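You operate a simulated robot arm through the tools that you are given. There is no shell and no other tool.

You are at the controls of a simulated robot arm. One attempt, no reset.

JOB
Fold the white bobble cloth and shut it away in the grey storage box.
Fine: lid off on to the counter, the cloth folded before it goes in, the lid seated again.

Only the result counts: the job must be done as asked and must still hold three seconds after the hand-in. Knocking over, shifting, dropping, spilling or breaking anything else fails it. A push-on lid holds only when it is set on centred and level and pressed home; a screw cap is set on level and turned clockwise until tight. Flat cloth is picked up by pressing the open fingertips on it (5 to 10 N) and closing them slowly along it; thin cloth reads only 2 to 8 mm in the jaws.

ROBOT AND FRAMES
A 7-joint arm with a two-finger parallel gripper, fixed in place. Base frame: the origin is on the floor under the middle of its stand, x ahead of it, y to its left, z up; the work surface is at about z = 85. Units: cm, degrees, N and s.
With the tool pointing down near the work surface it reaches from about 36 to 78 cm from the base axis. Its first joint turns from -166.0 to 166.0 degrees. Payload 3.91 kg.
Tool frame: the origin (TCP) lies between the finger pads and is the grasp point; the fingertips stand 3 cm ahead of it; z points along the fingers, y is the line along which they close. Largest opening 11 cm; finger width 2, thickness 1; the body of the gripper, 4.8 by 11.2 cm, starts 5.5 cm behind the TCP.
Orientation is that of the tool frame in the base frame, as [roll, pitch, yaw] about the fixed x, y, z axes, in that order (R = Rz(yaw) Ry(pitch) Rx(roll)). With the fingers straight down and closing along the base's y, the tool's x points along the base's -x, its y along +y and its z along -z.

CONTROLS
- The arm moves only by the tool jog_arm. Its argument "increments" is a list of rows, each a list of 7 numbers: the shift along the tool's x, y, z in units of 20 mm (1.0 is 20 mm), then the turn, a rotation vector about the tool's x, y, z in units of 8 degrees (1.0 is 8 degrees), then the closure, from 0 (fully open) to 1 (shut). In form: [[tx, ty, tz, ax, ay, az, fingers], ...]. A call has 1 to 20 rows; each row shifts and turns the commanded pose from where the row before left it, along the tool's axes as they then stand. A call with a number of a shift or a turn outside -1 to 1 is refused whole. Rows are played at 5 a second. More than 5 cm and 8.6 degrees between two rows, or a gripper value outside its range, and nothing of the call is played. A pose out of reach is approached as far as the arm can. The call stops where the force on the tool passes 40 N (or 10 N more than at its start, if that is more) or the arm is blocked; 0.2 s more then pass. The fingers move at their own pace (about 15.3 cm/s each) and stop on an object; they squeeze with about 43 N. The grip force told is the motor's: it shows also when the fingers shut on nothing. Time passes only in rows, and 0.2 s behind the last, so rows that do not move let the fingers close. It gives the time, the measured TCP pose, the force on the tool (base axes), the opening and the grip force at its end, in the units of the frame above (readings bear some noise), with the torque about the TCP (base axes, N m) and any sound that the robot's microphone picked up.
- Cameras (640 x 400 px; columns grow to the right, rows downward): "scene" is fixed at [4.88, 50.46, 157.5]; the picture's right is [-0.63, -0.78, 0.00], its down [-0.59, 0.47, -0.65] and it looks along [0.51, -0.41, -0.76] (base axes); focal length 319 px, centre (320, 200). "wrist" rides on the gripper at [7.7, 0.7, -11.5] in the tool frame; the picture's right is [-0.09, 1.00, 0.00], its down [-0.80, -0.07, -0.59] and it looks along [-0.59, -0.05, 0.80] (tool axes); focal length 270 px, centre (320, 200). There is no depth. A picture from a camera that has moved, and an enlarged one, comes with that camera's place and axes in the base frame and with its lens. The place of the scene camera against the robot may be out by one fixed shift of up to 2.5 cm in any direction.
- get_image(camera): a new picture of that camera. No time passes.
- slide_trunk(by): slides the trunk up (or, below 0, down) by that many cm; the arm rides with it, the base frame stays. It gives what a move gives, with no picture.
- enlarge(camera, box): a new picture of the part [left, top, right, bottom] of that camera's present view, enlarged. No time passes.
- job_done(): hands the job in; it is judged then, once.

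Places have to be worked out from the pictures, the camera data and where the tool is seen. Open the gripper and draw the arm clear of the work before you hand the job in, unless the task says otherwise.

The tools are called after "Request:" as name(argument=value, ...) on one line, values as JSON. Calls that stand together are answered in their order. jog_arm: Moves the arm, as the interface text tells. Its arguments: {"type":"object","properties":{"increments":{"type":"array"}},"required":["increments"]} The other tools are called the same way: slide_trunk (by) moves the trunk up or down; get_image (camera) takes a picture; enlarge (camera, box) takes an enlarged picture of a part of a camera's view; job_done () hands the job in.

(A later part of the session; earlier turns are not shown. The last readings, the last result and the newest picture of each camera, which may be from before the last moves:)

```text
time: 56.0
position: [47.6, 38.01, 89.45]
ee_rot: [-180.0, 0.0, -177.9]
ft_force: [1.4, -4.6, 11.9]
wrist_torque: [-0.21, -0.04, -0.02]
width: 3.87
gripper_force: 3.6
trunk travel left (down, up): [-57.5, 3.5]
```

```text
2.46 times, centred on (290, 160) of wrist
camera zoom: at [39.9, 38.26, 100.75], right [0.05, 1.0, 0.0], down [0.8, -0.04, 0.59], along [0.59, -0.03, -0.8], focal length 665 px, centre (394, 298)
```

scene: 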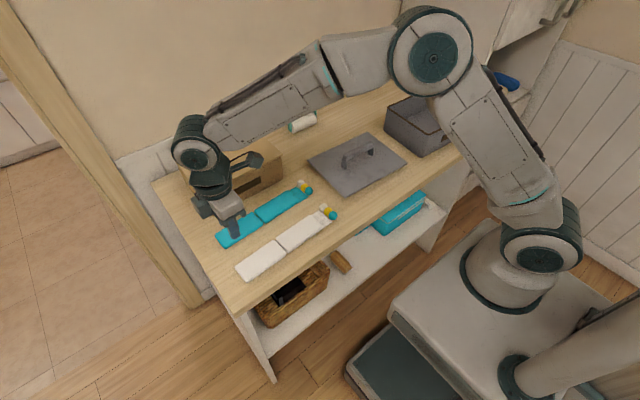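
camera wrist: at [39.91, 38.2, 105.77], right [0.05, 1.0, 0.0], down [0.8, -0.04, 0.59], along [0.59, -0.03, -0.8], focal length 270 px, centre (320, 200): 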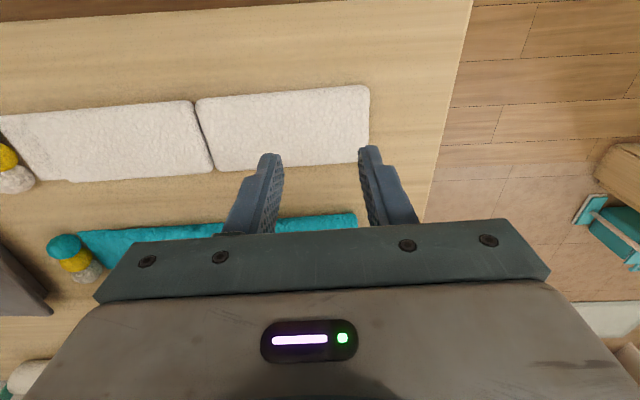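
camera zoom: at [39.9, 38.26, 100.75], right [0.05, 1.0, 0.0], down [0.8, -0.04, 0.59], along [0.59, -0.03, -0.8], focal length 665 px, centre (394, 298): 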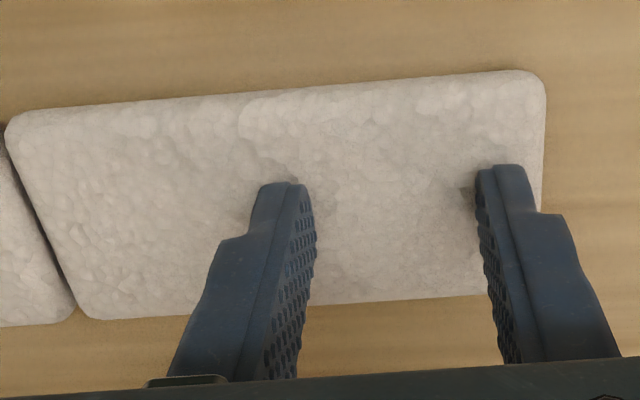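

The press crept up to 12 N, and a ridge seems to begin between the fingers. I ease up slightly and continue closing.

Request:
jog_arm(increments=[[0, 0, -0.02, 0, 0, 0, 0.7], [0, 0, 0, 0, 0, 0, 0.72], [0, 0, 0, 0, 0, 0, 0.74], [0, 0, 0, 0, 0, 0, 0.76]])

Request:
enlarge(camera="wrist", box=[160, 80, 420, 240])

Request:
enlarge(camera="scene", box=[210, 200, 330, 290])

```text
time: 57.0
position: [47.6, 38.05, 89.37]
ee_rot: [-180.0, -0.1, -177.9]
ft_force: [-0.2, -2.9, 5.1]
wrist_torque: [-0.13, -0.02, -0.02]
width: 2.8
gripper_force: 1.7
trunk travel left (down, up): [-57.5, 3.5]
```

```text
2.46 times, centred on (290, 160) of wrist
camera zoom: at [39.88, 38.31, 100.76], right [0.05, 1.0, 0.0], down [0.8, -0.04, 0.59], along [0.59, -0.03, -0.8], focal length 665 px, centre (394, 298)
```

zoom: 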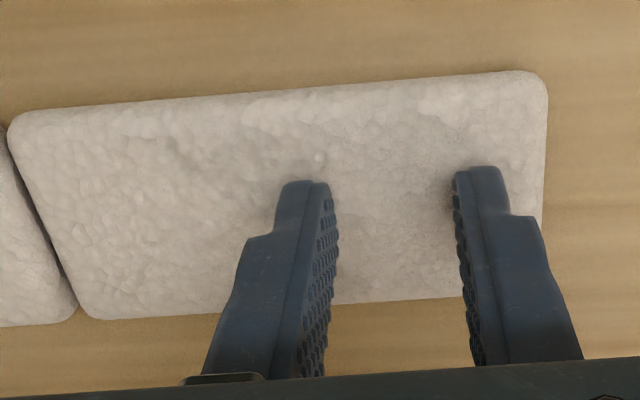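

```text
4.44 times, centred on (270, 245) of scene
camera zoom: at [4.88, 50.46, 157.5], right [-0.63, -0.78, 0.0], down [-0.59, 0.47, -0.65], along [0.51, -0.41, -0.76], focal length 1419 px, centre (542, 0)
```

zoom: 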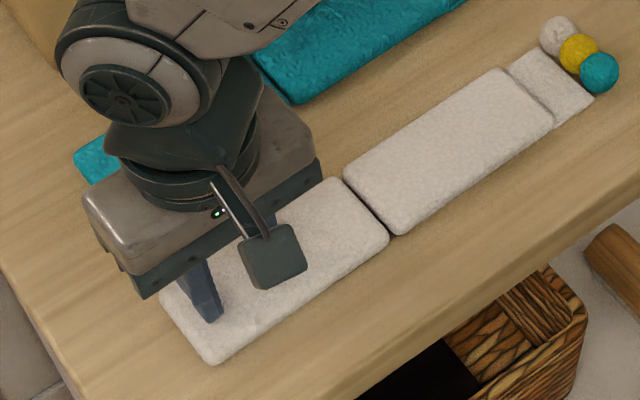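

The fingers seem to slide over the panel, now at 5.1 N. I press a touch more and finish closing slowly to see whether the jaws take any cloth this way.

Request:
jog_arm(increments=[[0, 0, 0.01, 0, 0, 0, 0.78], [0, 0, 0, 0, 0, 0, 0.8], [0, 0, 0, 0, 0, 0, 0.82], [0, 0, 0, 0, 0, 0, 0.84], [0, 0, 0, 0, 0, 0, 0.86], [0, 0, 0, 0, 0, 0, 0.88]])

Request:
jog_arm(increments=[[0, 0, 0, 0, 0, 0, 0.9], [0, 0, 0, 0, 0, 0, 0.92], [0, 0, 0, 0, 0, 0, 0.94], [0, 0, 0, 0, 0, 0, 0.96], [0, 0, 0, 0, 0, 0, 0.98], [0, 0, 0, 0, 0, 0, 1], [0, 0, 0, 0, 0, 0, 1]])

Request:
enlarge(camera="wrist", box=[160, 80, 420, 240])

```text
time: 58.4
position: [47.62, 38.0, 89.36]
ee_rot: [-180.0, 0.0, -177.9]
ft_force: [0.5, -2.4, 6.3]
wrist_torque: [-0.09, 0.03, -0.01]
width: 1.48
gripper_force: 1.9
trunk travel left (down, up): [-57.5, 3.5]
```

```text
time: 60.0
position: [47.59, 38.0, 89.35]
ee_rot: [180.0, 0.1, -177.8]
ft_force: [1.6, -2.0, 6.4]
wrist_torque: [-0.04, 0.0, -0.02]
width: 0.0
gripper_force: 37.2
trunk travel left (down, up): [-57.5, 3.5]
```

```text
2.46 times, centred on (290, 160) of wrist
camera zoom: at [39.95, 38.27, 100.76], right [0.05, 1.0, 0.0], down [0.8, -0.04, 0.59], along [0.59, -0.03, -0.8], focal length 665 px, centre (394, 298)
```

zoom: 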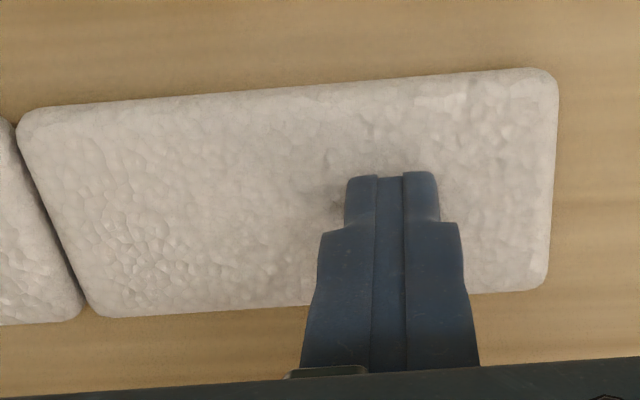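

Again nothing in the jaws: the panels act as firm pads (about 1.4 cm thick), so they cannot be rucked up. The round bobbles at the other end make a good hold that also lets the cloth pivot, so I lift off, open and move above them.

Request:
jog_arm(increments=[[0, 0, -0.5, 0, 0, 0, 1], [0, 0, -1, 0, 0, 0, 0.7], [0, 0, -1, 0, 0, 0, 0.4], [0, 0, -1, 0, 0, 0, 0.1], [0, 0, -1, 0, 0, 0, 0], [-0.012, -0.95, 0, 0, 0, 0, 0], [-0.012, -0.95, 0, 0, 0, 0, 0], [-0.012, -0.95, 0, 0, 0, 0, 0], [-0.012, -0.95, 0, 0, 0, 0, 0], [-0.012, -0.95, 0, 0, 0, 0, 0], [-0.012, -0.95, 0, 0, 0, 0, 0], [-0.012, -0.95, 0, 0, 0, 0, 0], [-0.012, -0.95, 0, 0, 0, 0, 0], [-0.012, -0.95, 0, 0, 0, 0, 0], [-0.012, -0.95, 0, 0, 0, 0, 0], [-0.012, -0.95, 0, 0, 0, 0, 0], [-0.012, -0.95, 0, 0, 0, 0, 0], [-0.012, -0.95, 0, 0, 0, 0, 0], [-0.012, -0.95, 0, 0, 0, 0, 0]])

Request:
get_image(camera="wrist")

Request:
enlarge(camera="scene", box=[220, 170, 350, 290])

```text
time: 64.0
position: [48.82, 11.43, 98.36]
ee_rot: [-180.0, 0.0, -177.9]
ft_force: [-0.7, 0.5, 0.8]
wrist_torque: [0.01, 0.05, -0.01]
width: 11.01
gripper_force: 0.0
trunk travel left (down, up): [-57.5, 3.5]
```

```text
taken
camera wrist: at [41.08, 11.73, 109.87], right [0.05, 1.0, 0.0], down [0.8, -0.04, 0.59], along [0.59, -0.03, -0.8], focal length 270 px, centre (320, 200)
```

wrist: 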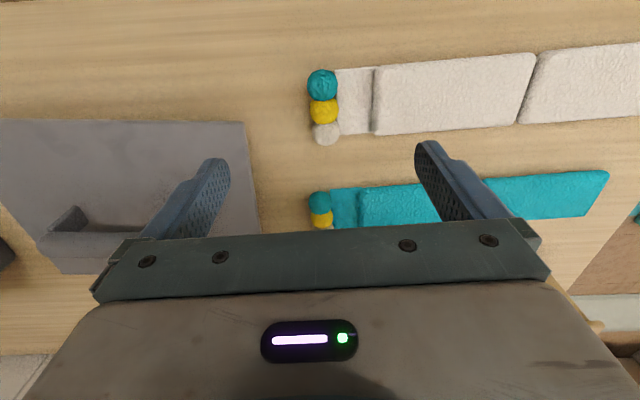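

```text
3.33 times, centred on (285, 230) of scene
camera zoom: at [4.88, 50.46, 157.5], right [-0.63, -0.78, 0.0], down [-0.59, 0.47, -0.65], along [0.51, -0.41, -0.76], focal length 1064 px, centre (437, 100)
```

zoom: 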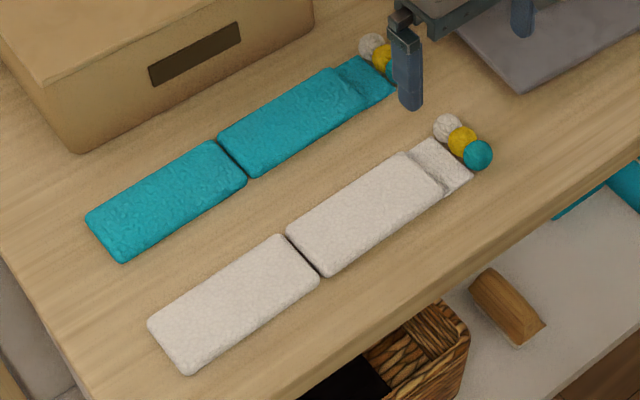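

I look closely at the bobbles and the thin tab from here.

Request:
enlarge(camera="wrist", box=[285, 50, 413, 130])

Request:
enlarge(camera="scene", box=[290, 195, 350, 235])

```text
5.00 times, centred on (349, 90) of wrist
camera zoom: at [41.08, 11.73, 109.87], right [0.05, 1.0, 0.0], down [0.8, -0.04, 0.59], along [0.59, -0.03, -0.8], focal length 1351 px, centre (175, 750)
```

zoom: 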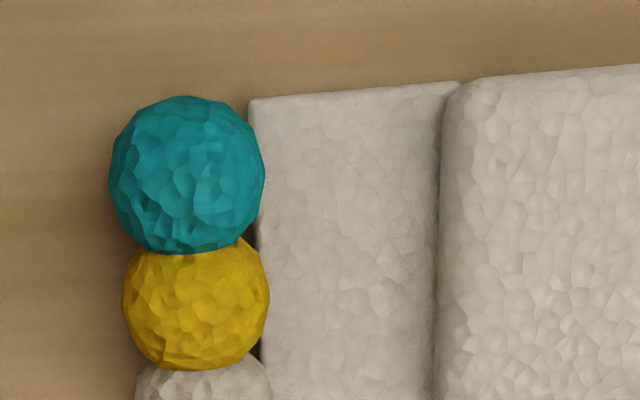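

```text
10.00 times, centred on (320, 215) of scene
camera zoom: at [4.88, 50.46, 157.5], right [-0.63, -0.78, 0.0], down [-0.59, 0.47, -0.65], along [0.51, -0.41, -0.76], focal length 3193 px, centre (320, 50)
```

zoom: 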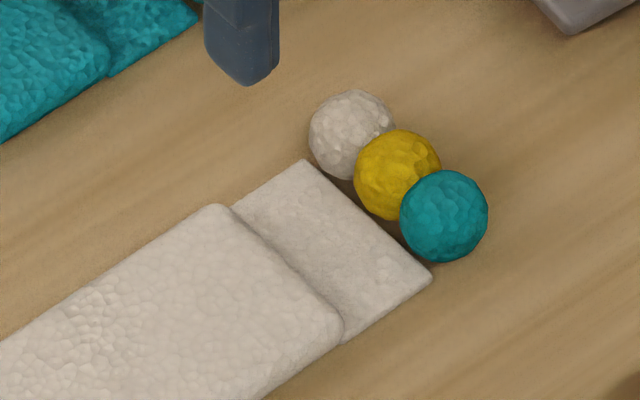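

Bobble row centre is about (48.8, 11.7), each ball about 2.5 cm, row about 6.6 cm wide. I turn so the fingers close along the row (across the cloth) and lower partway to check alignment.

Request:
jog_arm(increments=[[0, 0.13, 0, 0, 0, -1, 0], [0, 0, 0, 0, 0, -1, 0], [0, 0, 0, 0, 0, -1, 0], [0, 0, 0, 0, 0, -1, 0], [0, 0, 0, 0, 0, -1, 0], [0, 0, 0, 0, 0, -1, 0], [0, 0, 0, 0, 0, -1, 0], [0, 0, 0, 0, 0, -1, 0], [0, 0, 0, 0, 0, -1, 0], [0, 0, 0, 0, 0, -1, 0], [0, 0, 0, 0, 0, -1, 0], [0, 0, 0, 0, 0, -0.24, 0], [0, 0, 0.9, 0, 0, 0, 0], [0, 0, 0.9, 0, 0, 0, 0], [0, 0, 0.7, 0, 0, 0, 0], [0, 0, 0, 0, 0, 0, 0]])

Request:
get_image(camera="wrist")

Request:
enlarge(camera="scene", box=[260, 150, 400, 250])

```text
time: 67.4
position: [48.89, 11.71, 93.25]
ee_rot: [180.0, 0.0, -87.9]
ft_force: [0.4, -0.1, 0.4]
wrist_torque: [0.01, -0.01, 0.0]
width: 11.01
gripper_force: 0.0
trunk travel left (down, up): [-57.5, 3.5]
```

```text
taken
camera wrist: at [48.5, 3.85, 104.63], right [-1.0, 0.05, 0.0], down [0.04, 0.8, 0.59], along [0.03, 0.59, -0.8], focal length 270 px, centre (320, 200)
```

wrist: 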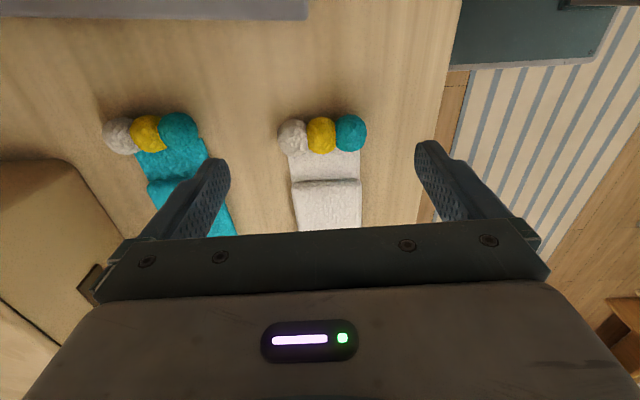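

```text
4.00 times, centred on (330, 200) of scene
camera zoom: at [4.88, 50.46, 157.5], right [-0.63, -0.78, 0.0], down [-0.59, 0.47, -0.65], along [0.51, -0.41, -0.76], focal length 1277 px, centre (280, 200)
```

zoom: 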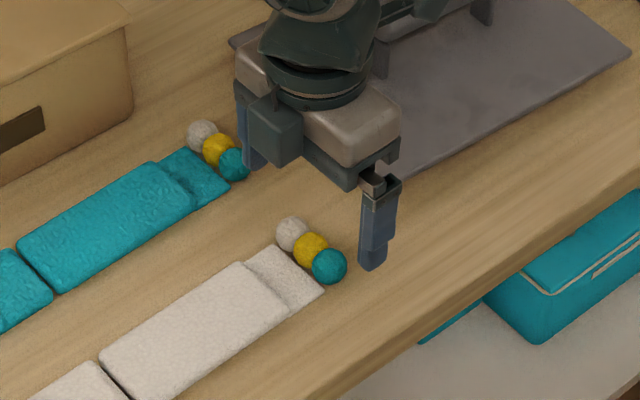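

The bobble row is centred between the fingers and the teal cloth is clear. I part-close to 8.5 cm and lower so the tips reach just above the counter.

Request:
jog_arm(increments=[[0.05, 0.05, 0.8, 0, 0, 0, 0.15], [0, 0, 0.8, 0, 0, 0, 0.22], [0, 0, 0.4, 0, 0, 0, 0.22], [0, 0, 0.2, 0, 0, 0, 0.22], [0, 0, 0.1, 0, 0, 0, 0.22], [0, 0, 0.1, 0, 0, 0, 0.22], [0, 0, 0, 0, 0, 0, 0.22]])

Request:
get_image(camera="wrist")

Request:
enlarge(camera="scene", box=[260, 150, 400, 250])

```text
time: 69.0
position: [48.85, 11.78, 88.5]
ee_rot: [180.0, 0.1, -87.9]
ft_force: [0.7, -0.1, -0.1]
wrist_torque: [-0.01, 0.0, -0.01]
width: 8.55
gripper_force: 0.0
trunk travel left (down, up): [-57.5, 3.5]
```

```text
taken
camera wrist: at [48.43, 3.8, 99.88], right [-1.0, 0.05, 0.0], down [0.04, 0.8, 0.59], along [0.03, 0.59, -0.8], focal length 270 px, centre (320, 200)
```

wrist: 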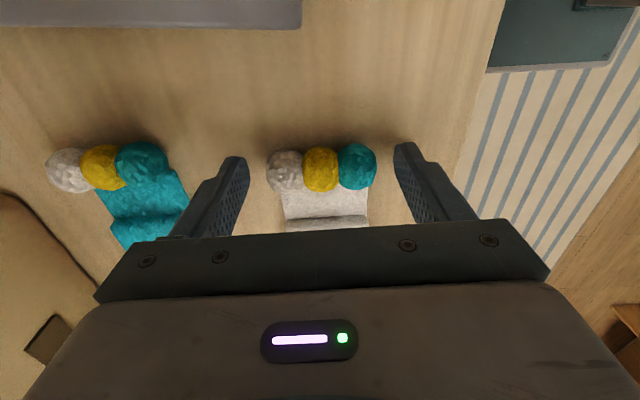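

```text
4.00 times, centred on (330, 200) of scene
camera zoom: at [4.88, 50.46, 157.5], right [-0.63, -0.78, 0.0], down [-0.59, 0.47, -0.65], along [0.51, -0.41, -0.76], focal length 1277 px, centre (280, 200)
```

zoom: 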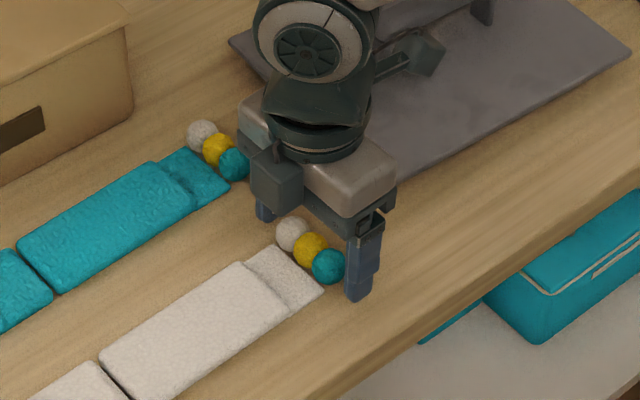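

The tips flank the row evenly at counter level. I close gently on the outer bobbles and watch the reading.

Request:
jog_arm(increments=[[0, 0, 0.05, 0, 0, 0, 0.26], [0, 0, 0, 0, 0, 0, 0.3], [0, 0, 0, 0, 0, 0, 0.34], [0, 0, 0, 0, 0, 0, 0.37], [0, 0, 0, 0, 0, 0, 0.39], [0, 0, 0, 0, 0, 0, 0.41], [0, 0, 0, 0, 0, 0, 0.43], [0, 0, 0, 0, 0, 0, 0.45]])

Request:
get_image(camera="wrist")

```text
time: 70.8
position: [48.75, 11.63, 88.46]
ee_rot: [180.0, -0.1, -87.9]
ft_force: [0.1, 0.1, 0.6]
wrist_torque: [0.02, 0.0, -0.04]
width: 6.05
gripper_force: 0.1
trunk travel left (down, up): [-57.5, 3.5]
```

```text
taken
camera wrist: at [48.47, 3.79, 99.82], right [-1.0, 0.05, 0.0], down [0.04, 0.8, 0.59], along [0.03, 0.59, -0.8], focal length 270 px, centre (320, 200)
```

wrist: 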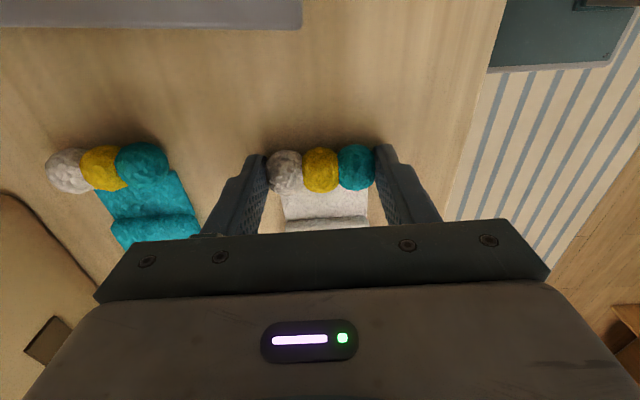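

The pads are almost touching the outer balls at 6.05 cm; I continue closing slowly.

Request:
jog_arm(increments=[[0, 0, 0, 0, 0, 0, 0.47], [0, 0, 0, 0, 0, 0, 0.49], [0, 0, 0, 0, 0, 0, 0.51], [0, 0, 0, 0, 0, 0, 0.53], [0, 0, 0, 0, 0, 0, 0.55]])

Request:
get_image(camera="wrist")

```text
time: 72.0
position: [48.83, 11.72, 88.49]
ee_rot: [180.0, 0.0, -87.8]
ft_force: [-0.4, -0.5, 0.3]
wrist_torque: [0.04, 0.01, -0.01]
width: 5.72
gripper_force: 42.5
trunk travel left (down, up): [-57.5, 3.5]
```

```text
taken
camera wrist: at [48.47, 3.79, 99.83], right [-1.0, 0.05, 0.0], down [0.04, 0.8, 0.59], along [0.03, 0.59, -0.8], focal length 270 px, centre (320, 200)
```

wrist: 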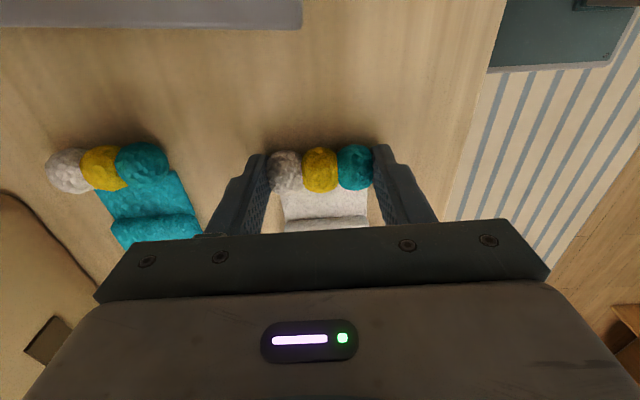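

The row is held firmly at 5.7 cm with full grip. I start lifting along an arc about the crease (radius ≈ 17 cm) and check how the cloth follows.

Request:
jog_arm(increments=[[0, 0, 0, 0, 0, 0, 1], [-0.033, 0, -0.745, 0, 0, 0, 1], [-0.098, 0, -0.74, 0, 0, 0, 1], [-0.162, 0, -0.728, 0, 0, 0, 1], [0, 0, 0, 0, 0, 0, 1]])

Request:
get_image(camera="wrist")

Request:
enlarge(camera="scene", box=[220, 150, 380, 290])

```text
time: 73.2
position: [48.6, 12.32, 92.96]
ee_rot: [180.0, -0.1, -87.9]
ft_force: [-0.9, 0.4, -0.6]
wrist_torque: [-0.13, -0.02, -0.02]
width: 5.75
gripper_force: 42.9
trunk travel left (down, up): [-57.5, 3.5]
```

```text
taken
camera wrist: at [48.3, 4.45, 104.34], right [-1.0, 0.05, 0.0], down [0.04, 0.8, 0.59], along [0.03, 0.59, -0.8], focal length 270 px, centre (320, 200)
```

wrist: 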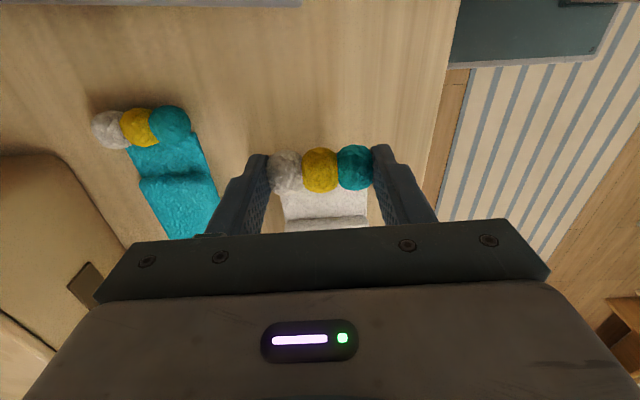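

```text
2.86 times, centred on (300, 220) of scene
camera zoom: at [4.88, 50.46, 157.5], right [-0.63, -0.78, 0.0], down [-0.59, 0.47, -0.65], along [0.51, -0.41, -0.76], focal length 912 px, centre (377, 143)
```

zoom: 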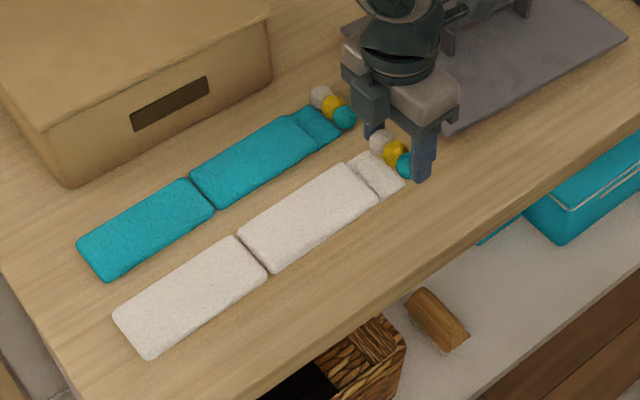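

The bobbles came up in the grip. I enlarge to see whether the panel pivots or stays rigid in the jaws.

Request:
enlarge(camera="scene", box=[225, 180, 345, 280])

Request:
enlarge(camera="wrist", box=[230, 120, 420, 240])

```text
4.00 times, centred on (285, 230) of scene
camera zoom: at [4.88, 50.46, 157.5], right [-0.63, -0.78, 0.0], down [-0.59, 0.47, -0.65], along [0.51, -0.41, -0.76], focal length 1277 px, centre (460, 80)
```

zoom: 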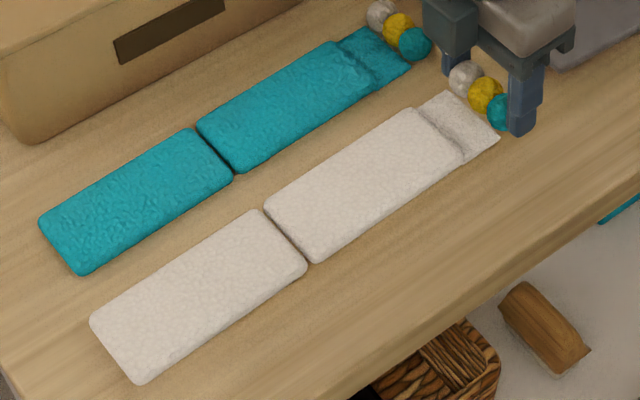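

```text
3.33 times, centred on (325, 180) of wrist
camera zoom: at [48.3, 4.45, 104.34], right [-1.0, 0.05, 0.0], down [0.04, 0.8, 0.59], along [0.03, 0.59, -0.8], focal length 901 px, centre (303, 267)
```

zoom: 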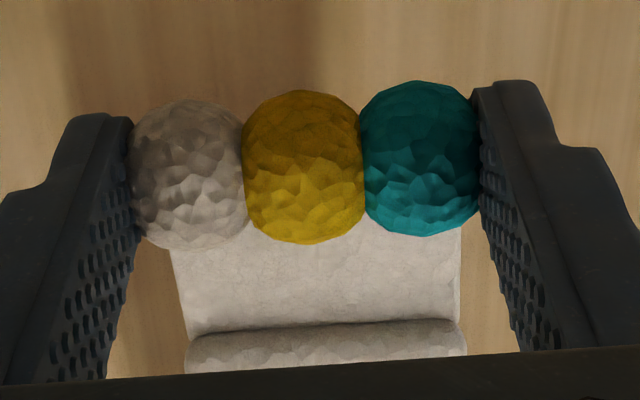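

The whole cloth came up stiff and level: the crease does not sag backwards and the grip does not pivot, so I must turn the panel up with the gripper itself. I lower back a little while tilting the tool about its closing axis by 10°, bringing the crease back to the counter.

Request:
jog_arm(increments=[[-0.04, 0, 0.375, 0, 0.625, 0, 1], [-0.04, 0, 0.375, 0, 0.625, 0, 1], [0, 0, 0, 0, 0, 0, 1]])

Request:
get_image(camera="wrist")

Request:
enlarge(camera="scene", box=[220, 150, 380, 290])

```text
time: 74.0
position: [48.75, 12.34, 91.38]
ee_rot: [180.0, -10.0, -88.0]
ft_force: [0.5, 0.8, 1.0]
wrist_torque: [0.25, 0.06, 0.07]
width: 5.76
gripper_force: 43.4
trunk travel left (down, up): [-57.5, 3.5]
```

```text
taken
camera wrist: at [48.28, 6.63, 103.98], right [-1.0, 0.05, -0.02], down [0.04, 0.89, 0.45], along [0.04, 0.44, -0.9], focal length 270 px, centre (320, 200)
```

wrist: 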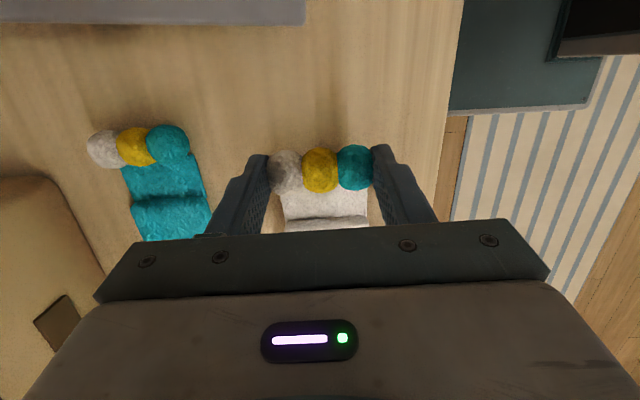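

```text
2.86 times, centred on (300, 220) of scene
camera zoom: at [4.88, 50.46, 157.5], right [-0.63, -0.78, 0.0], down [-0.59, 0.47, -0.65], along [0.51, -0.41, -0.76], focal length 912 px, centre (377, 143)
```

zoom: 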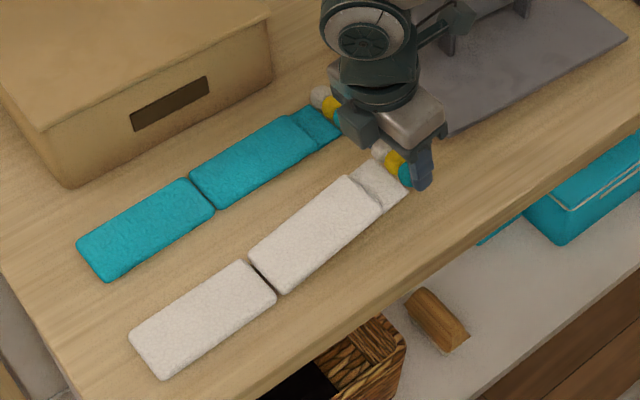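

The crease is opening at the counter as wanted: the far panel is pressed flat (fz +1 N, small torque). I continue the swing about the crease in 5° steps to about 40°.

Request:
jog_arm(increments=[[-0.15, 0, -0.74, 0, 0.625, 0, 1], [-0.15, 0, -0.74, 0, 0.625, 0, 1], [-0.15, 0, -0.74, 0, 0.625, 0, 1], [0, 0, 0, 0, 0, 0, 1]])

Request:
enlarge(camera="scene", box=[220, 150, 380, 290])

```text
time: 75.0
position: [48.86, 14.25, 95.66]
ee_rot: [180.0, -25.0, -87.9]
ft_force: [0.9, -0.1, 1.0]
wrist_torque: [0.13, 0.0, -0.04]
width: 5.78
gripper_force: 43.2
trunk travel left (down, up): [-57.5, 3.5]
```

```text
2.86 times, centred on (300, 220) of scene
camera zoom: at [4.88, 50.46, 157.5], right [-0.63, -0.78, 0.0], down [-0.59, 0.47, -0.65], along [0.51, -0.41, -0.76], focal length 912 px, centre (377, 143)
```

zoom: 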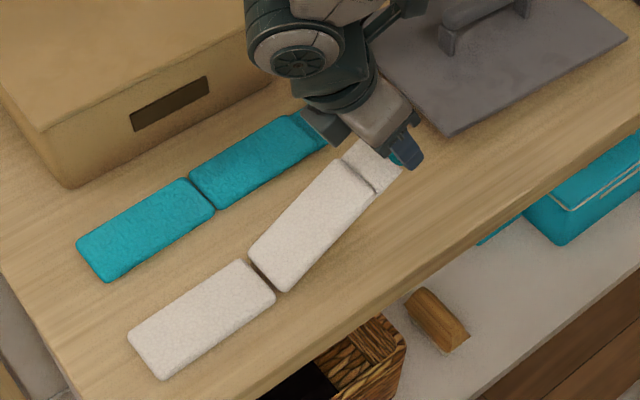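

The fold is forming nicely with the far panel flat and the crease staying put. I continue to about 55°.

Request:
jog_arm(increments=[[-0.15, 0, -0.74, 0, 0.625, 0, 1], [-0.15, 0, -0.74, 0, 0.625, 0, 1], [-0.15, 0, -0.74, 0, 0.625, 0, 1], [-0.15, 0, -0.74, 0, 0.625, 0, 1], [-0.15, 0, -0.74, 0, 0.625, 0, 1], [-0.15, 0, -0.74, 0, 0.625, 0, 1], [0, 0, 0, 0, 0, 0, 1]])

Request:
get_image(camera="scene")

Request:
enlarge(camera="scene", box=[200, 120, 380, 290])

```text
time: 76.6
position: [48.36, 21.0, 101.37]
ee_rot: [-179.9, -55.1, -88.2]
ft_force: [2.4, -10.9, 22.5]
wrist_torque: [0.41, -0.04, -0.08]
width: 5.76
gripper_force: 43.2
trunk travel left (down, up): [-57.5, 3.5]
```

```text
taken
```

scene: 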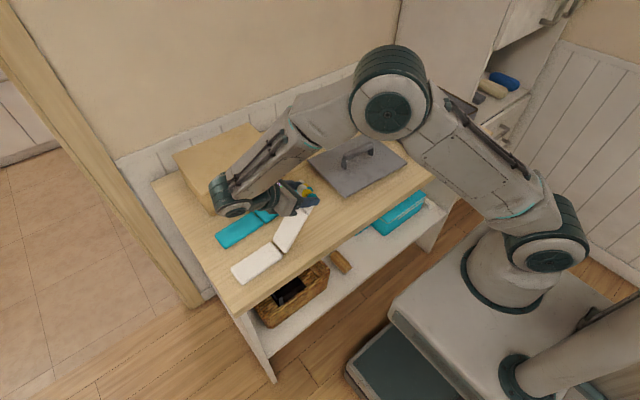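

```text
2.35 times, centred on (290, 205) of scene
camera zoom: at [4.88, 50.46, 157.5], right [-0.63, -0.78, 0.0], down [-0.59, 0.47, -0.65], along [0.51, -0.41, -0.76], focal length 751 px, centre (391, 188)
```

zoom: 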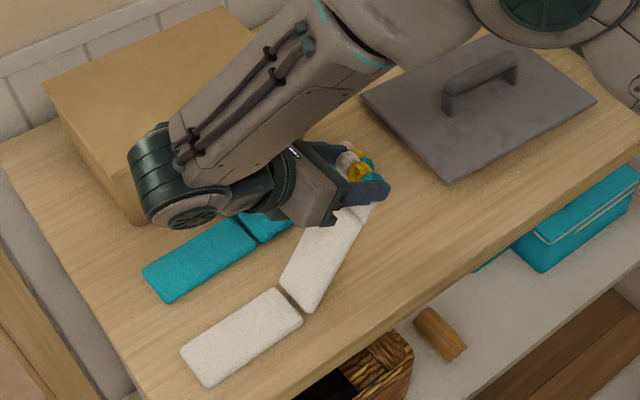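

The press along the panel has grown to about 25 N, so my pivot is a little low; I back off along the panel (tool +x) a few millimetres.

Request:
jog_arm(increments=[[0.1, 0, 0, 0, 0, 0, 1], [0.1, 0, 0, 0, 0, 0, 1], [0, 0, 0, 0, 0, 0, 1]])

```text
time: 77.4
position: [48.34, 21.03, 101.62]
ee_rot: [179.9, -55.0, -88.0]
ft_force: [-0.7, 0.0, 0.0]
wrist_torque: [0.0, 0.03, 0.01]
width: 5.74
gripper_force: 42.8
trunk travel left (down, up): [-57.5, 3.5]
```

The load is gone. I continue the swing toward 80° with the slightly larger radius.

Request:
jog_arm(increments=[[-0.14, 0, -0.757, 0, 0.625, 0, 1], [-0.14, 0, -0.757, 0, 0.625, 0, 1], [-0.14, 0, -0.757, 0, 0.625, 0, 1], [0, 0, 0, 0, 0, 0, 1]])

Request:
get_image(camera="scene")

```text
time: 78.4
position: [48.27, 25.45, 103.2]
ee_rot: [-179.6, -70.0, -88.2]
ft_force: [0.2, -1.4, 8.2]
wrist_torque: [0.03, 0.08, 0.02]
width: 5.76
gripper_force: 43.3
trunk travel left (down, up): [-57.5, 3.5]
```

```text
taken
```

scene: 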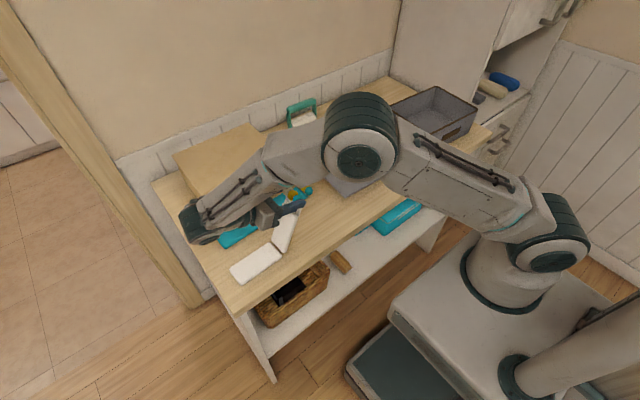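

Progress is good at 70° with a mild 8 N push. I continue with a little more clearance along the panel.

Request:
jog_arm(increments=[[0.08, 0, 0, 0, 0, 0, 1], [-0.12, 0, -0.757, 0, 0.625, 0, 1], [-0.12, 0, -0.757, 0, 0.625, 0, 1], [-0.12, 0, -0.757, 0, 0.625, 0, 1], [0, 0, 0, 0, 0, 0, 1]])

Request:
get_image(camera="scene")

Request:
get_image(camera="wrist")

```text
time: 79.6
position: [47.92, 29.82, 103.81]
ee_rot: [179.8, -85.0, -87.7]
ft_force: [-0.2, -0.6, 7.0]
wrist_torque: [0.0, 0.11, 0.03]
width: 5.78
gripper_force: 43.4
trunk travel left (down, up): [-57.5, 3.5]
```

```text
taken
```

scene: 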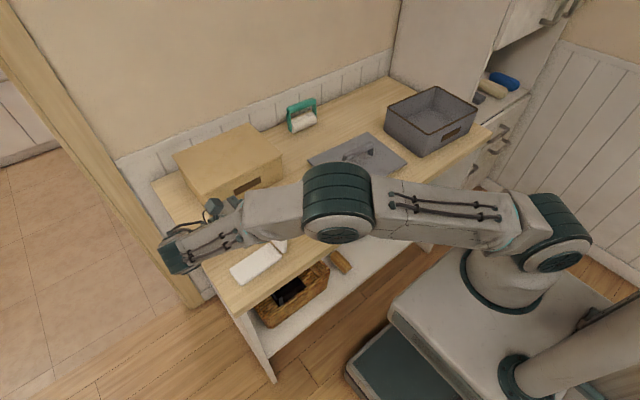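

```text
taken
camera wrist: at [46.95, 40.42, 112.45], right [-1.0, -0.03, -0.09], down [0.05, 0.66, -0.75], along [0.08, -0.75, -0.66], focal length 270 px, centre (320, 200)
```

wrist: 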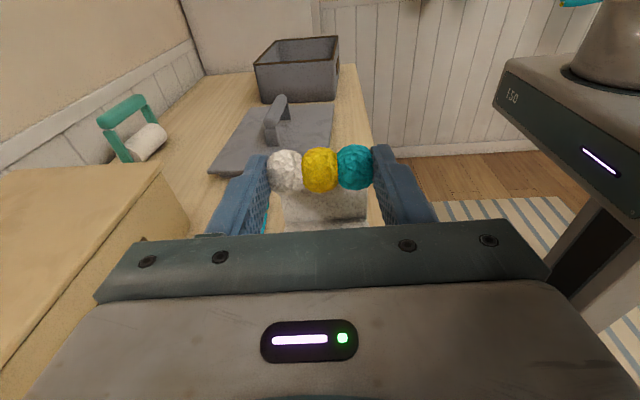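

At 85° the panel stands nearly upright. I swing on to about 102° so it leans over the far panel.

Request:
jog_arm(increments=[[0.06, 0, 0, 0, 0, 0, 1], [-0.12, 0, -0.757, 0, 0.625, 0, 1], [-0.12, 0, -0.757, 0, 0.625, 0, 1], [-0.12, 0, -0.757, 0, 0.625, 0, 1], [-0.06, 0, -0.4, 0, 0.33, 0, 1], [0, 0, 0, 0, 0, 0, 1]])

Request:
get_image(camera="scene")

Request:
get_image(camera="wrist")

```text
time: 81.0
position: [48.09, 33.58, 103.43]
ee_rot: [-1.1, -82.5, 93.3]
ft_force: [2.9, 0.0, 20.4]
wrist_torque: [-0.77, -0.2, 0.12]
width: 5.78
gripper_force: 42.8
out of reach, approached as far as the arm can: row 4, 5
trunk travel left (down, up): [-57.5, 3.5]
```

```text
taken
```

scene: 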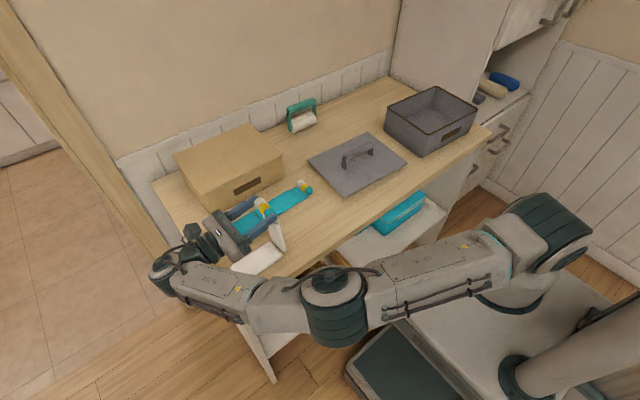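

```text
taken
camera wrist: at [46.86, 45.64, 109.58], right [-0.99, -0.05, -0.09], down [0.05, 0.49, -0.87], along [0.09, -0.87, -0.48], focal length 270 px, centre (320, 200)
```

wrist: 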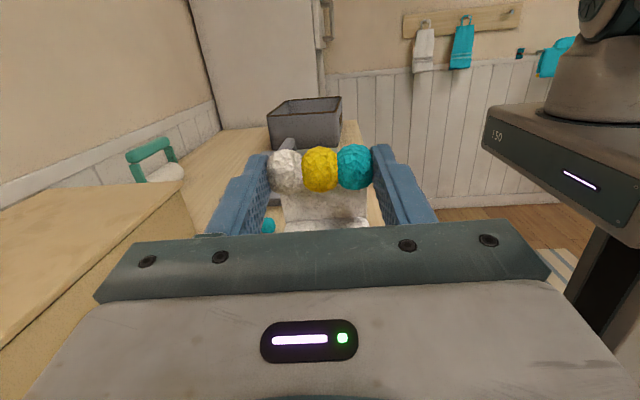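

The arm is at its reach limit at about 97°, and the panel is being pressed down 20 N on its crease edge. I relieve that by moving up along the panel slightly.

Request:
jog_arm(increments=[[0.1, 0, 0, 0, 0, 0, 1], [0.1, 0, 0, 0, 0, 0, 1], [0, 0, 0, 0, 0, 0, 1]])

Request:
enlarge(camera="scene", box=[140, 170, 320, 310])

```text
time: 81.8
position: [48.09, 33.56, 103.59]
ee_rot: [1.2, -82.6, 90.9]
ft_force: [0.4, 0.1, -0.5]
wrist_torque: [-0.03, 0.04, 0.0]
width: 5.77
gripper_force: 42.6
trunk travel left (down, up): [-57.5, 3.5]
```

```text
2.86 times, centred on (230, 240) of scene
camera zoom: at [4.88, 50.46, 157.5], right [-0.63, -0.78, 0.0], down [-0.59, 0.47, -0.65], along [0.51, -0.41, -0.76], focal length 912 px, centre (577, 86)
```

zoom: 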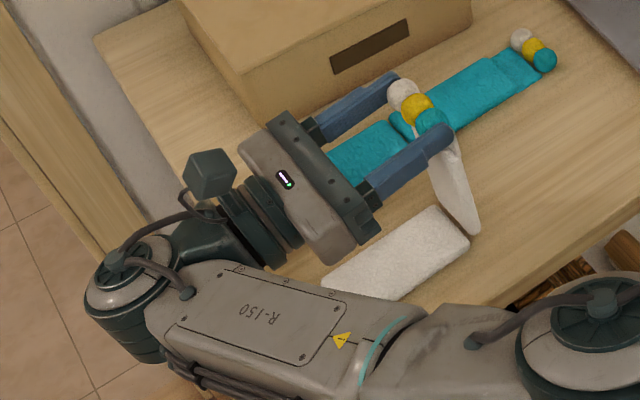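

Now the near panel stands upright leaning slightly over the far panel, load-free. I open the fingers gently and look at whether it stays or falls.

Request:
jog_arm(increments=[[0, 0, 0, 0, 0, 0, 0.45], [0, 0, 0, 0, 0, 0, 0.4], [0, 0, 0, 0, 0, 0, 0.3], [0, 0, 0, 0, 0, 0, 0.2], [0, 0, 0, 0, 0, 0, 0.1]])

Request:
enlarge(camera="scene", box=[140, 170, 320, 310])

Request:
get_image(camera="wrist")

```text
time: 83.0
position: [48.18, 33.58, 103.71]
ee_rot: [0.0, -82.4, 92.1]
ft_force: [-0.5, -0.2, -0.1]
wrist_torque: [-0.01, 0.0, -0.03]
width: 9.89
gripper_force: 0.1
trunk travel left (down, up): [-57.5, 3.5]
```

```text
2.86 times, centred on (230, 240) of scene
camera zoom: at [4.88, 50.46, 157.5], right [-0.63, -0.78, 0.0], down [-0.59, 0.47, -0.65], along [0.51, -0.41, -0.76], focal length 912 px, centre (577, 86)
```

zoom: 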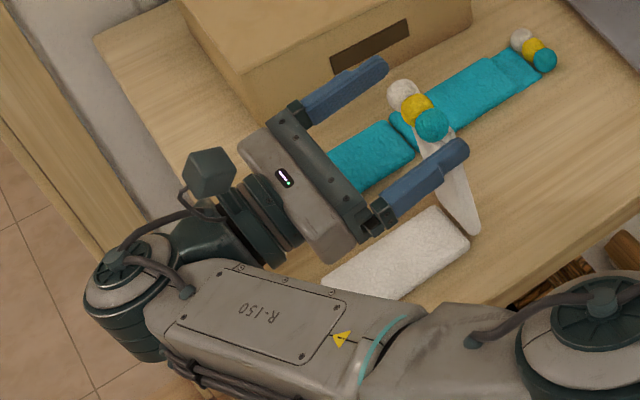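

```text
taken
camera wrist: at [46.96, 45.73, 109.8], right [-0.99, -0.05, -0.09], down [0.05, 0.49, -0.87], along [0.08, -0.87, -0.48], focal length 270 px, centre (320, 200)
```

wrist: 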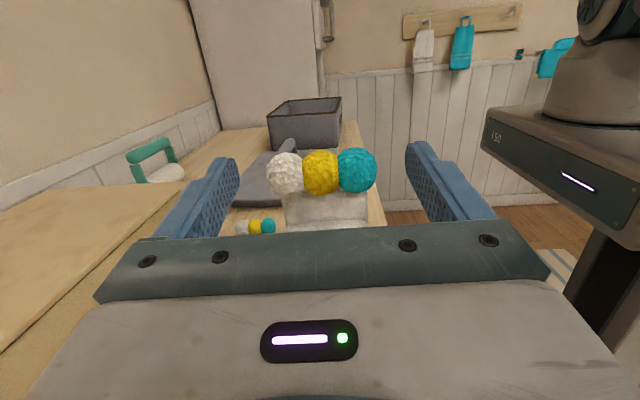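

The panel stays standing by crease friction, so nothing drops. I raise the open hand straight up clear of the bobbles.

Request:
jog_arm(increments=[[0.3, 0, 0, 0, 0, 0, 0], [0.6, 0, 0, 0, 0, 0, 0], [0.8, 0, 0, 0, 0, 0, 0], [0.8, 0, 0, 0, 0, 0, 0], [0.8, 0, 0, 0, 0, 0, 0], [0.7, 0, 0, 0, 0, 0, 0], [0, 0, 0, 0, 0, 0, 0]])

Request:
get_image(camera="scene")

Request:
get_image(camera="wrist")

```text
time: 84.6
position: [48.05, 34.54, 111.49]
ee_rot: [0.2, -82.5, 92.0]
ft_force: [-0.5, 0.5, -0.6]
wrist_torque: [0.0, -0.02, 0.03]
width: 10.99
gripper_force: 0.0
trunk travel left (down, up): [-57.5, 3.5]
```

```text
taken
```

scene: 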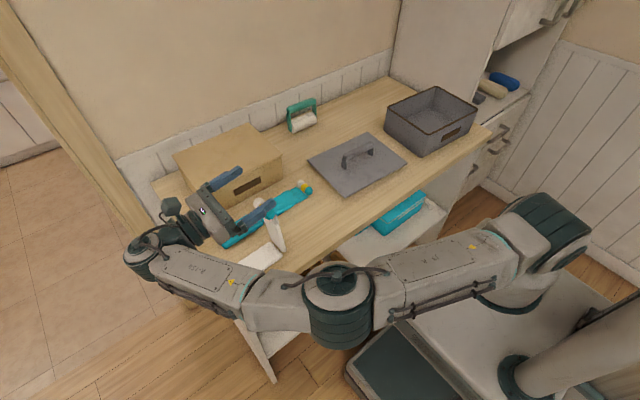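

```text
taken
camera wrist: at [46.89, 46.77, 117.56], right [-0.99, -0.05, -0.09], down [0.05, 0.49, -0.87], along [0.08, -0.87, -0.48], focal length 270 px, centre (320, 200)
```

wrist: 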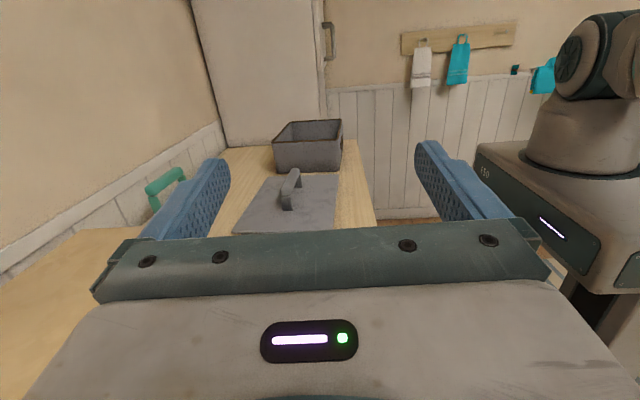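

The hand is clear above the standing panel. I move up and toward −y, then begin turning the hand back to pointing down, checking the arm's posture on the way.

Request:
jog_arm(increments=[[0.8, 0, 0.3, 0, 0, 0, 0], [0.8, 0, 0.6, 0, 0, 0, 0], [0.6, 0, 0.8, 0, 0, 0, 0], [0, 0, 0.9, 0, 0, 0, 0], [0, 0, 0.9, 0, 0, 0, 0.3], [0, 0, 0, 0, -0.5, 0, 0.6], [0, 0, 0, 0, -0.6, 0, 1], [0, 0, 0, 0, -0.6, 0, 1]])

Request:
get_image(camera="scene")

```text
time: 86.4
position: [48.17, 28.09, 116.94]
ee_rot: [-179.8, -83.9, -88.1]
ft_force: [-0.5, -0.5, -0.4]
wrist_torque: [-0.01, -0.04, 0.01]
width: 0.01
gripper_force: 37.6
trunk travel left (down, up): [-57.5, 3.5]
```

```text
taken
```

scene: 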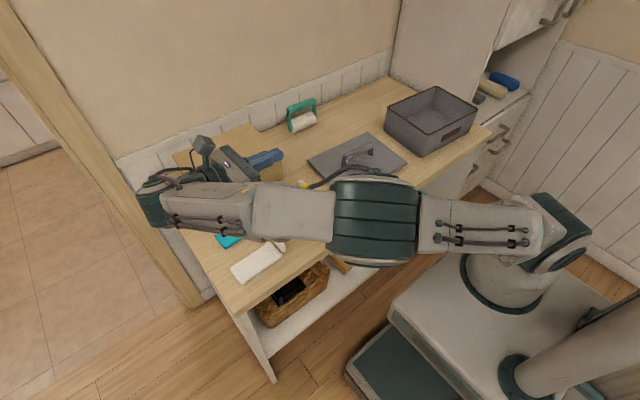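

The elbow is swinging back up as the reach eases. I continue turning the hand down.

Request:
jog_arm(increments=[[0, 0, 0, 0, -0.7, 0, 1], [0, 0, 0, 0, -0.8, 0, 1], [0, 0, 0, 0, -0.8, 0, 1], [0, 0, 0, 0, -0.8, 0, 1], [0, 0, 0, 0, -0.8, 0, 1], [0, 0, 0, 0, -0.8, 0, 1]])

Request:
get_image(camera="scene")

```text
time: 87.8
position: [48.13, 28.14, 117.22]
ee_rot: [-180.0, -46.3, -87.9]
ft_force: [0.8, 0.5, -0.3]
wrist_torque: [-0.01, 0.0, 0.05]
width: 0.0
gripper_force: 37.4
trunk travel left (down, up): [-57.5, 3.5]
```

```text
taken
```

scene: 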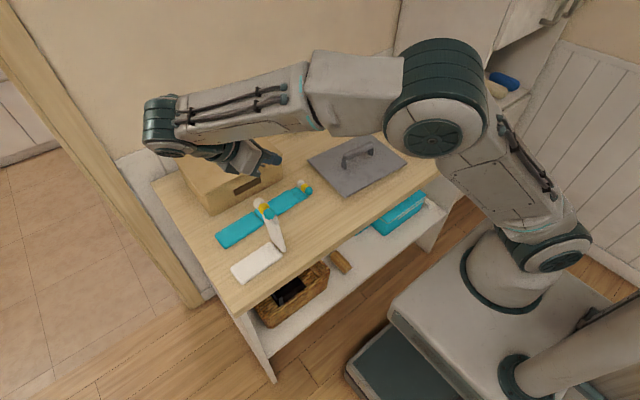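

The arm is back in its normal posture and the panel still stands. I finish turning down and shift to y ≈ 23, on the near side of the standing panel.

Request:
jog_arm(increments=[[0, 0, 0, 0, -1, 0, 1], [0, 0, 0, 0, -1, 0, 1], [0, 0, 0, 0, -1, 0, 1], [0, 0, 0, 0, -1, 0, 1], [0, 0, 0, 0, -1, 0, 1], [0, 0, 0, 0, -0.79, 0, 1], [0.8, 0, 0, 0, 0, 0, 1], [0.8, 0, 0, 0, 0, 0, 1], [0.9, 0, 0, 0, 0, 0, 1], [0, 0, 0, 0, 0, 0, 1]])

Request:
get_image(camera="wrist")

Request:
enlarge(camera="scene", box=[200, 130, 360, 290])

```text
time: 90.0
position: [48.4, 23.32, 117.14]
ee_rot: [-179.9, 0.1, -87.9]
ft_force: [0.0, -0.2, 0.8]
wrist_torque: [0.01, 0.05, 0.02]
width: 0.01
gripper_force: 37.7
trunk travel left (down, up): [-57.5, 3.5]
```

```text
taken
camera wrist: at [48.05, 15.48, 128.48], right [-1.0, 0.05, 0.0], down [0.04, 0.8, 0.6], along [0.03, 0.59, -0.8], focal length 270 px, centre (320, 200)
```

wrist: 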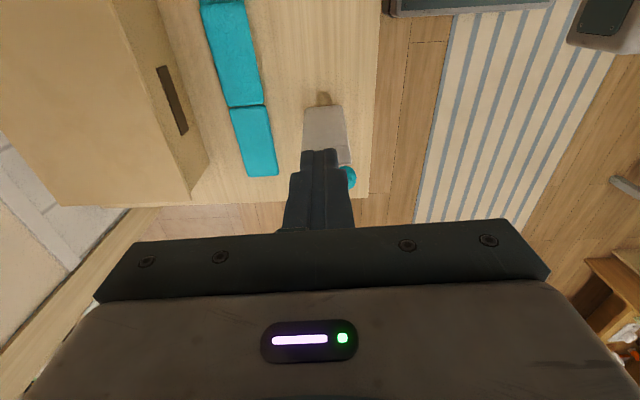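

```text
2.50 times, centred on (280, 210) of scene
camera zoom: at [4.88, 50.46, 157.5], right [-0.63, -0.78, 0.0], down [-0.59, 0.47, -0.65], along [0.51, -0.41, -0.76], focal length 798 px, centre (420, 175)
```

zoom: 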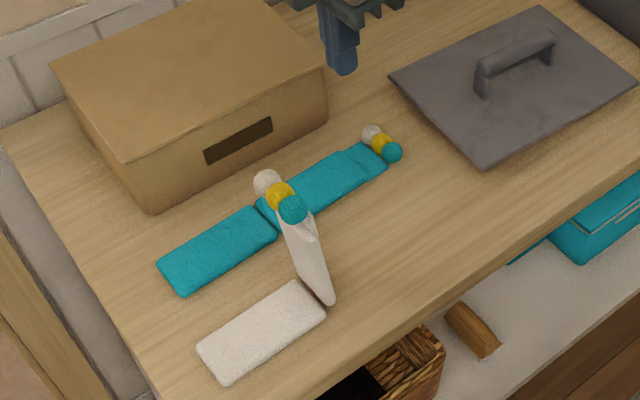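

Seen from the side, the panel stands upright over its crease. I lower the closed fingers beside it to z ≈ 101 and start pushing it gently toward +y.

Request:
jog_arm(increments=[[0, 0, 1, 0, 0, 0, 1], [0, 0, 1, 0, 0, 0, 1], [0, 0, 1, 0, 0, 0, 1], [0, 0, 1, 0, 0, 0, 1], [0, 0, 1, 0, 0, 0, 1], [0, 0, 1, 0, 0, 0, 1], [0, 0, 1, 0, 0, 0, 1], [0, 0, 1, 0, 0, 0, 1], [-0.5, 0, 0, 0, 0, 0, 1], [-0.6, 0, 0, 0, 0, 0, 1], [-0.6, 0, 0, 0, 0, 0, 1], [-0.6, 0, 0, 0, 0, 0, 1], [-0.6, 0, 0, 0, 0, 0, 1], [-0.6, 0, 0, 0, 0, 0, 1]])

Request:
get_image(camera="wrist")

Request:
enlarge(camera="scene", box=[200, 130, 360, 290])

```text
time: 93.0
position: [48.09, 30.21, 100.88]
ee_rot: [-179.9, 0.0, -87.9]
ft_force: [-0.3, 0.4, -0.9]
wrist_torque: [-0.03, 0.01, 0.03]
width: 0.0
gripper_force: 37.7
trunk travel left (down, up): [-57.5, 3.5]
```

```text
taken
camera wrist: at [47.73, 22.37, 112.27], right [-1.0, 0.05, 0.0], down [0.04, 0.8, 0.59], along [0.03, 0.59, -0.8], focal length 270 px, centre (320, 200)
```

wrist: 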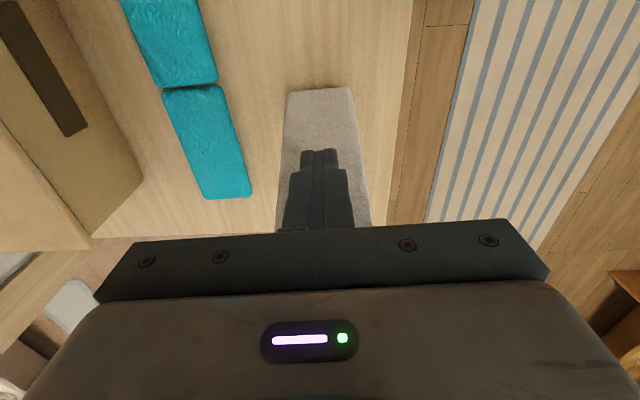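

```text
2.50 times, centred on (280, 210) of scene
camera zoom: at [4.88, 50.46, 157.5], right [-0.63, -0.78, 0.0], down [-0.59, 0.47, -0.65], along [0.51, -0.41, -0.76], focal length 798 px, centre (420, 175)
```

zoom: 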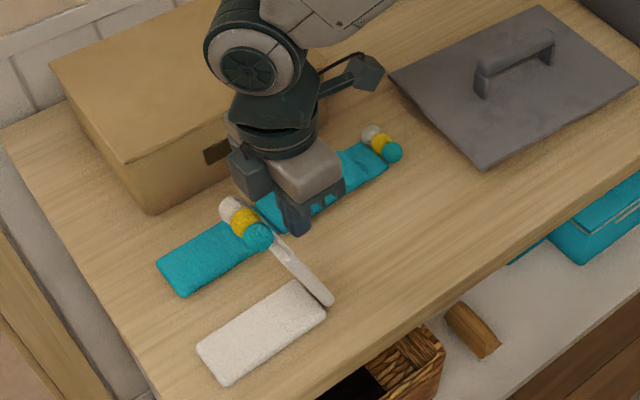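

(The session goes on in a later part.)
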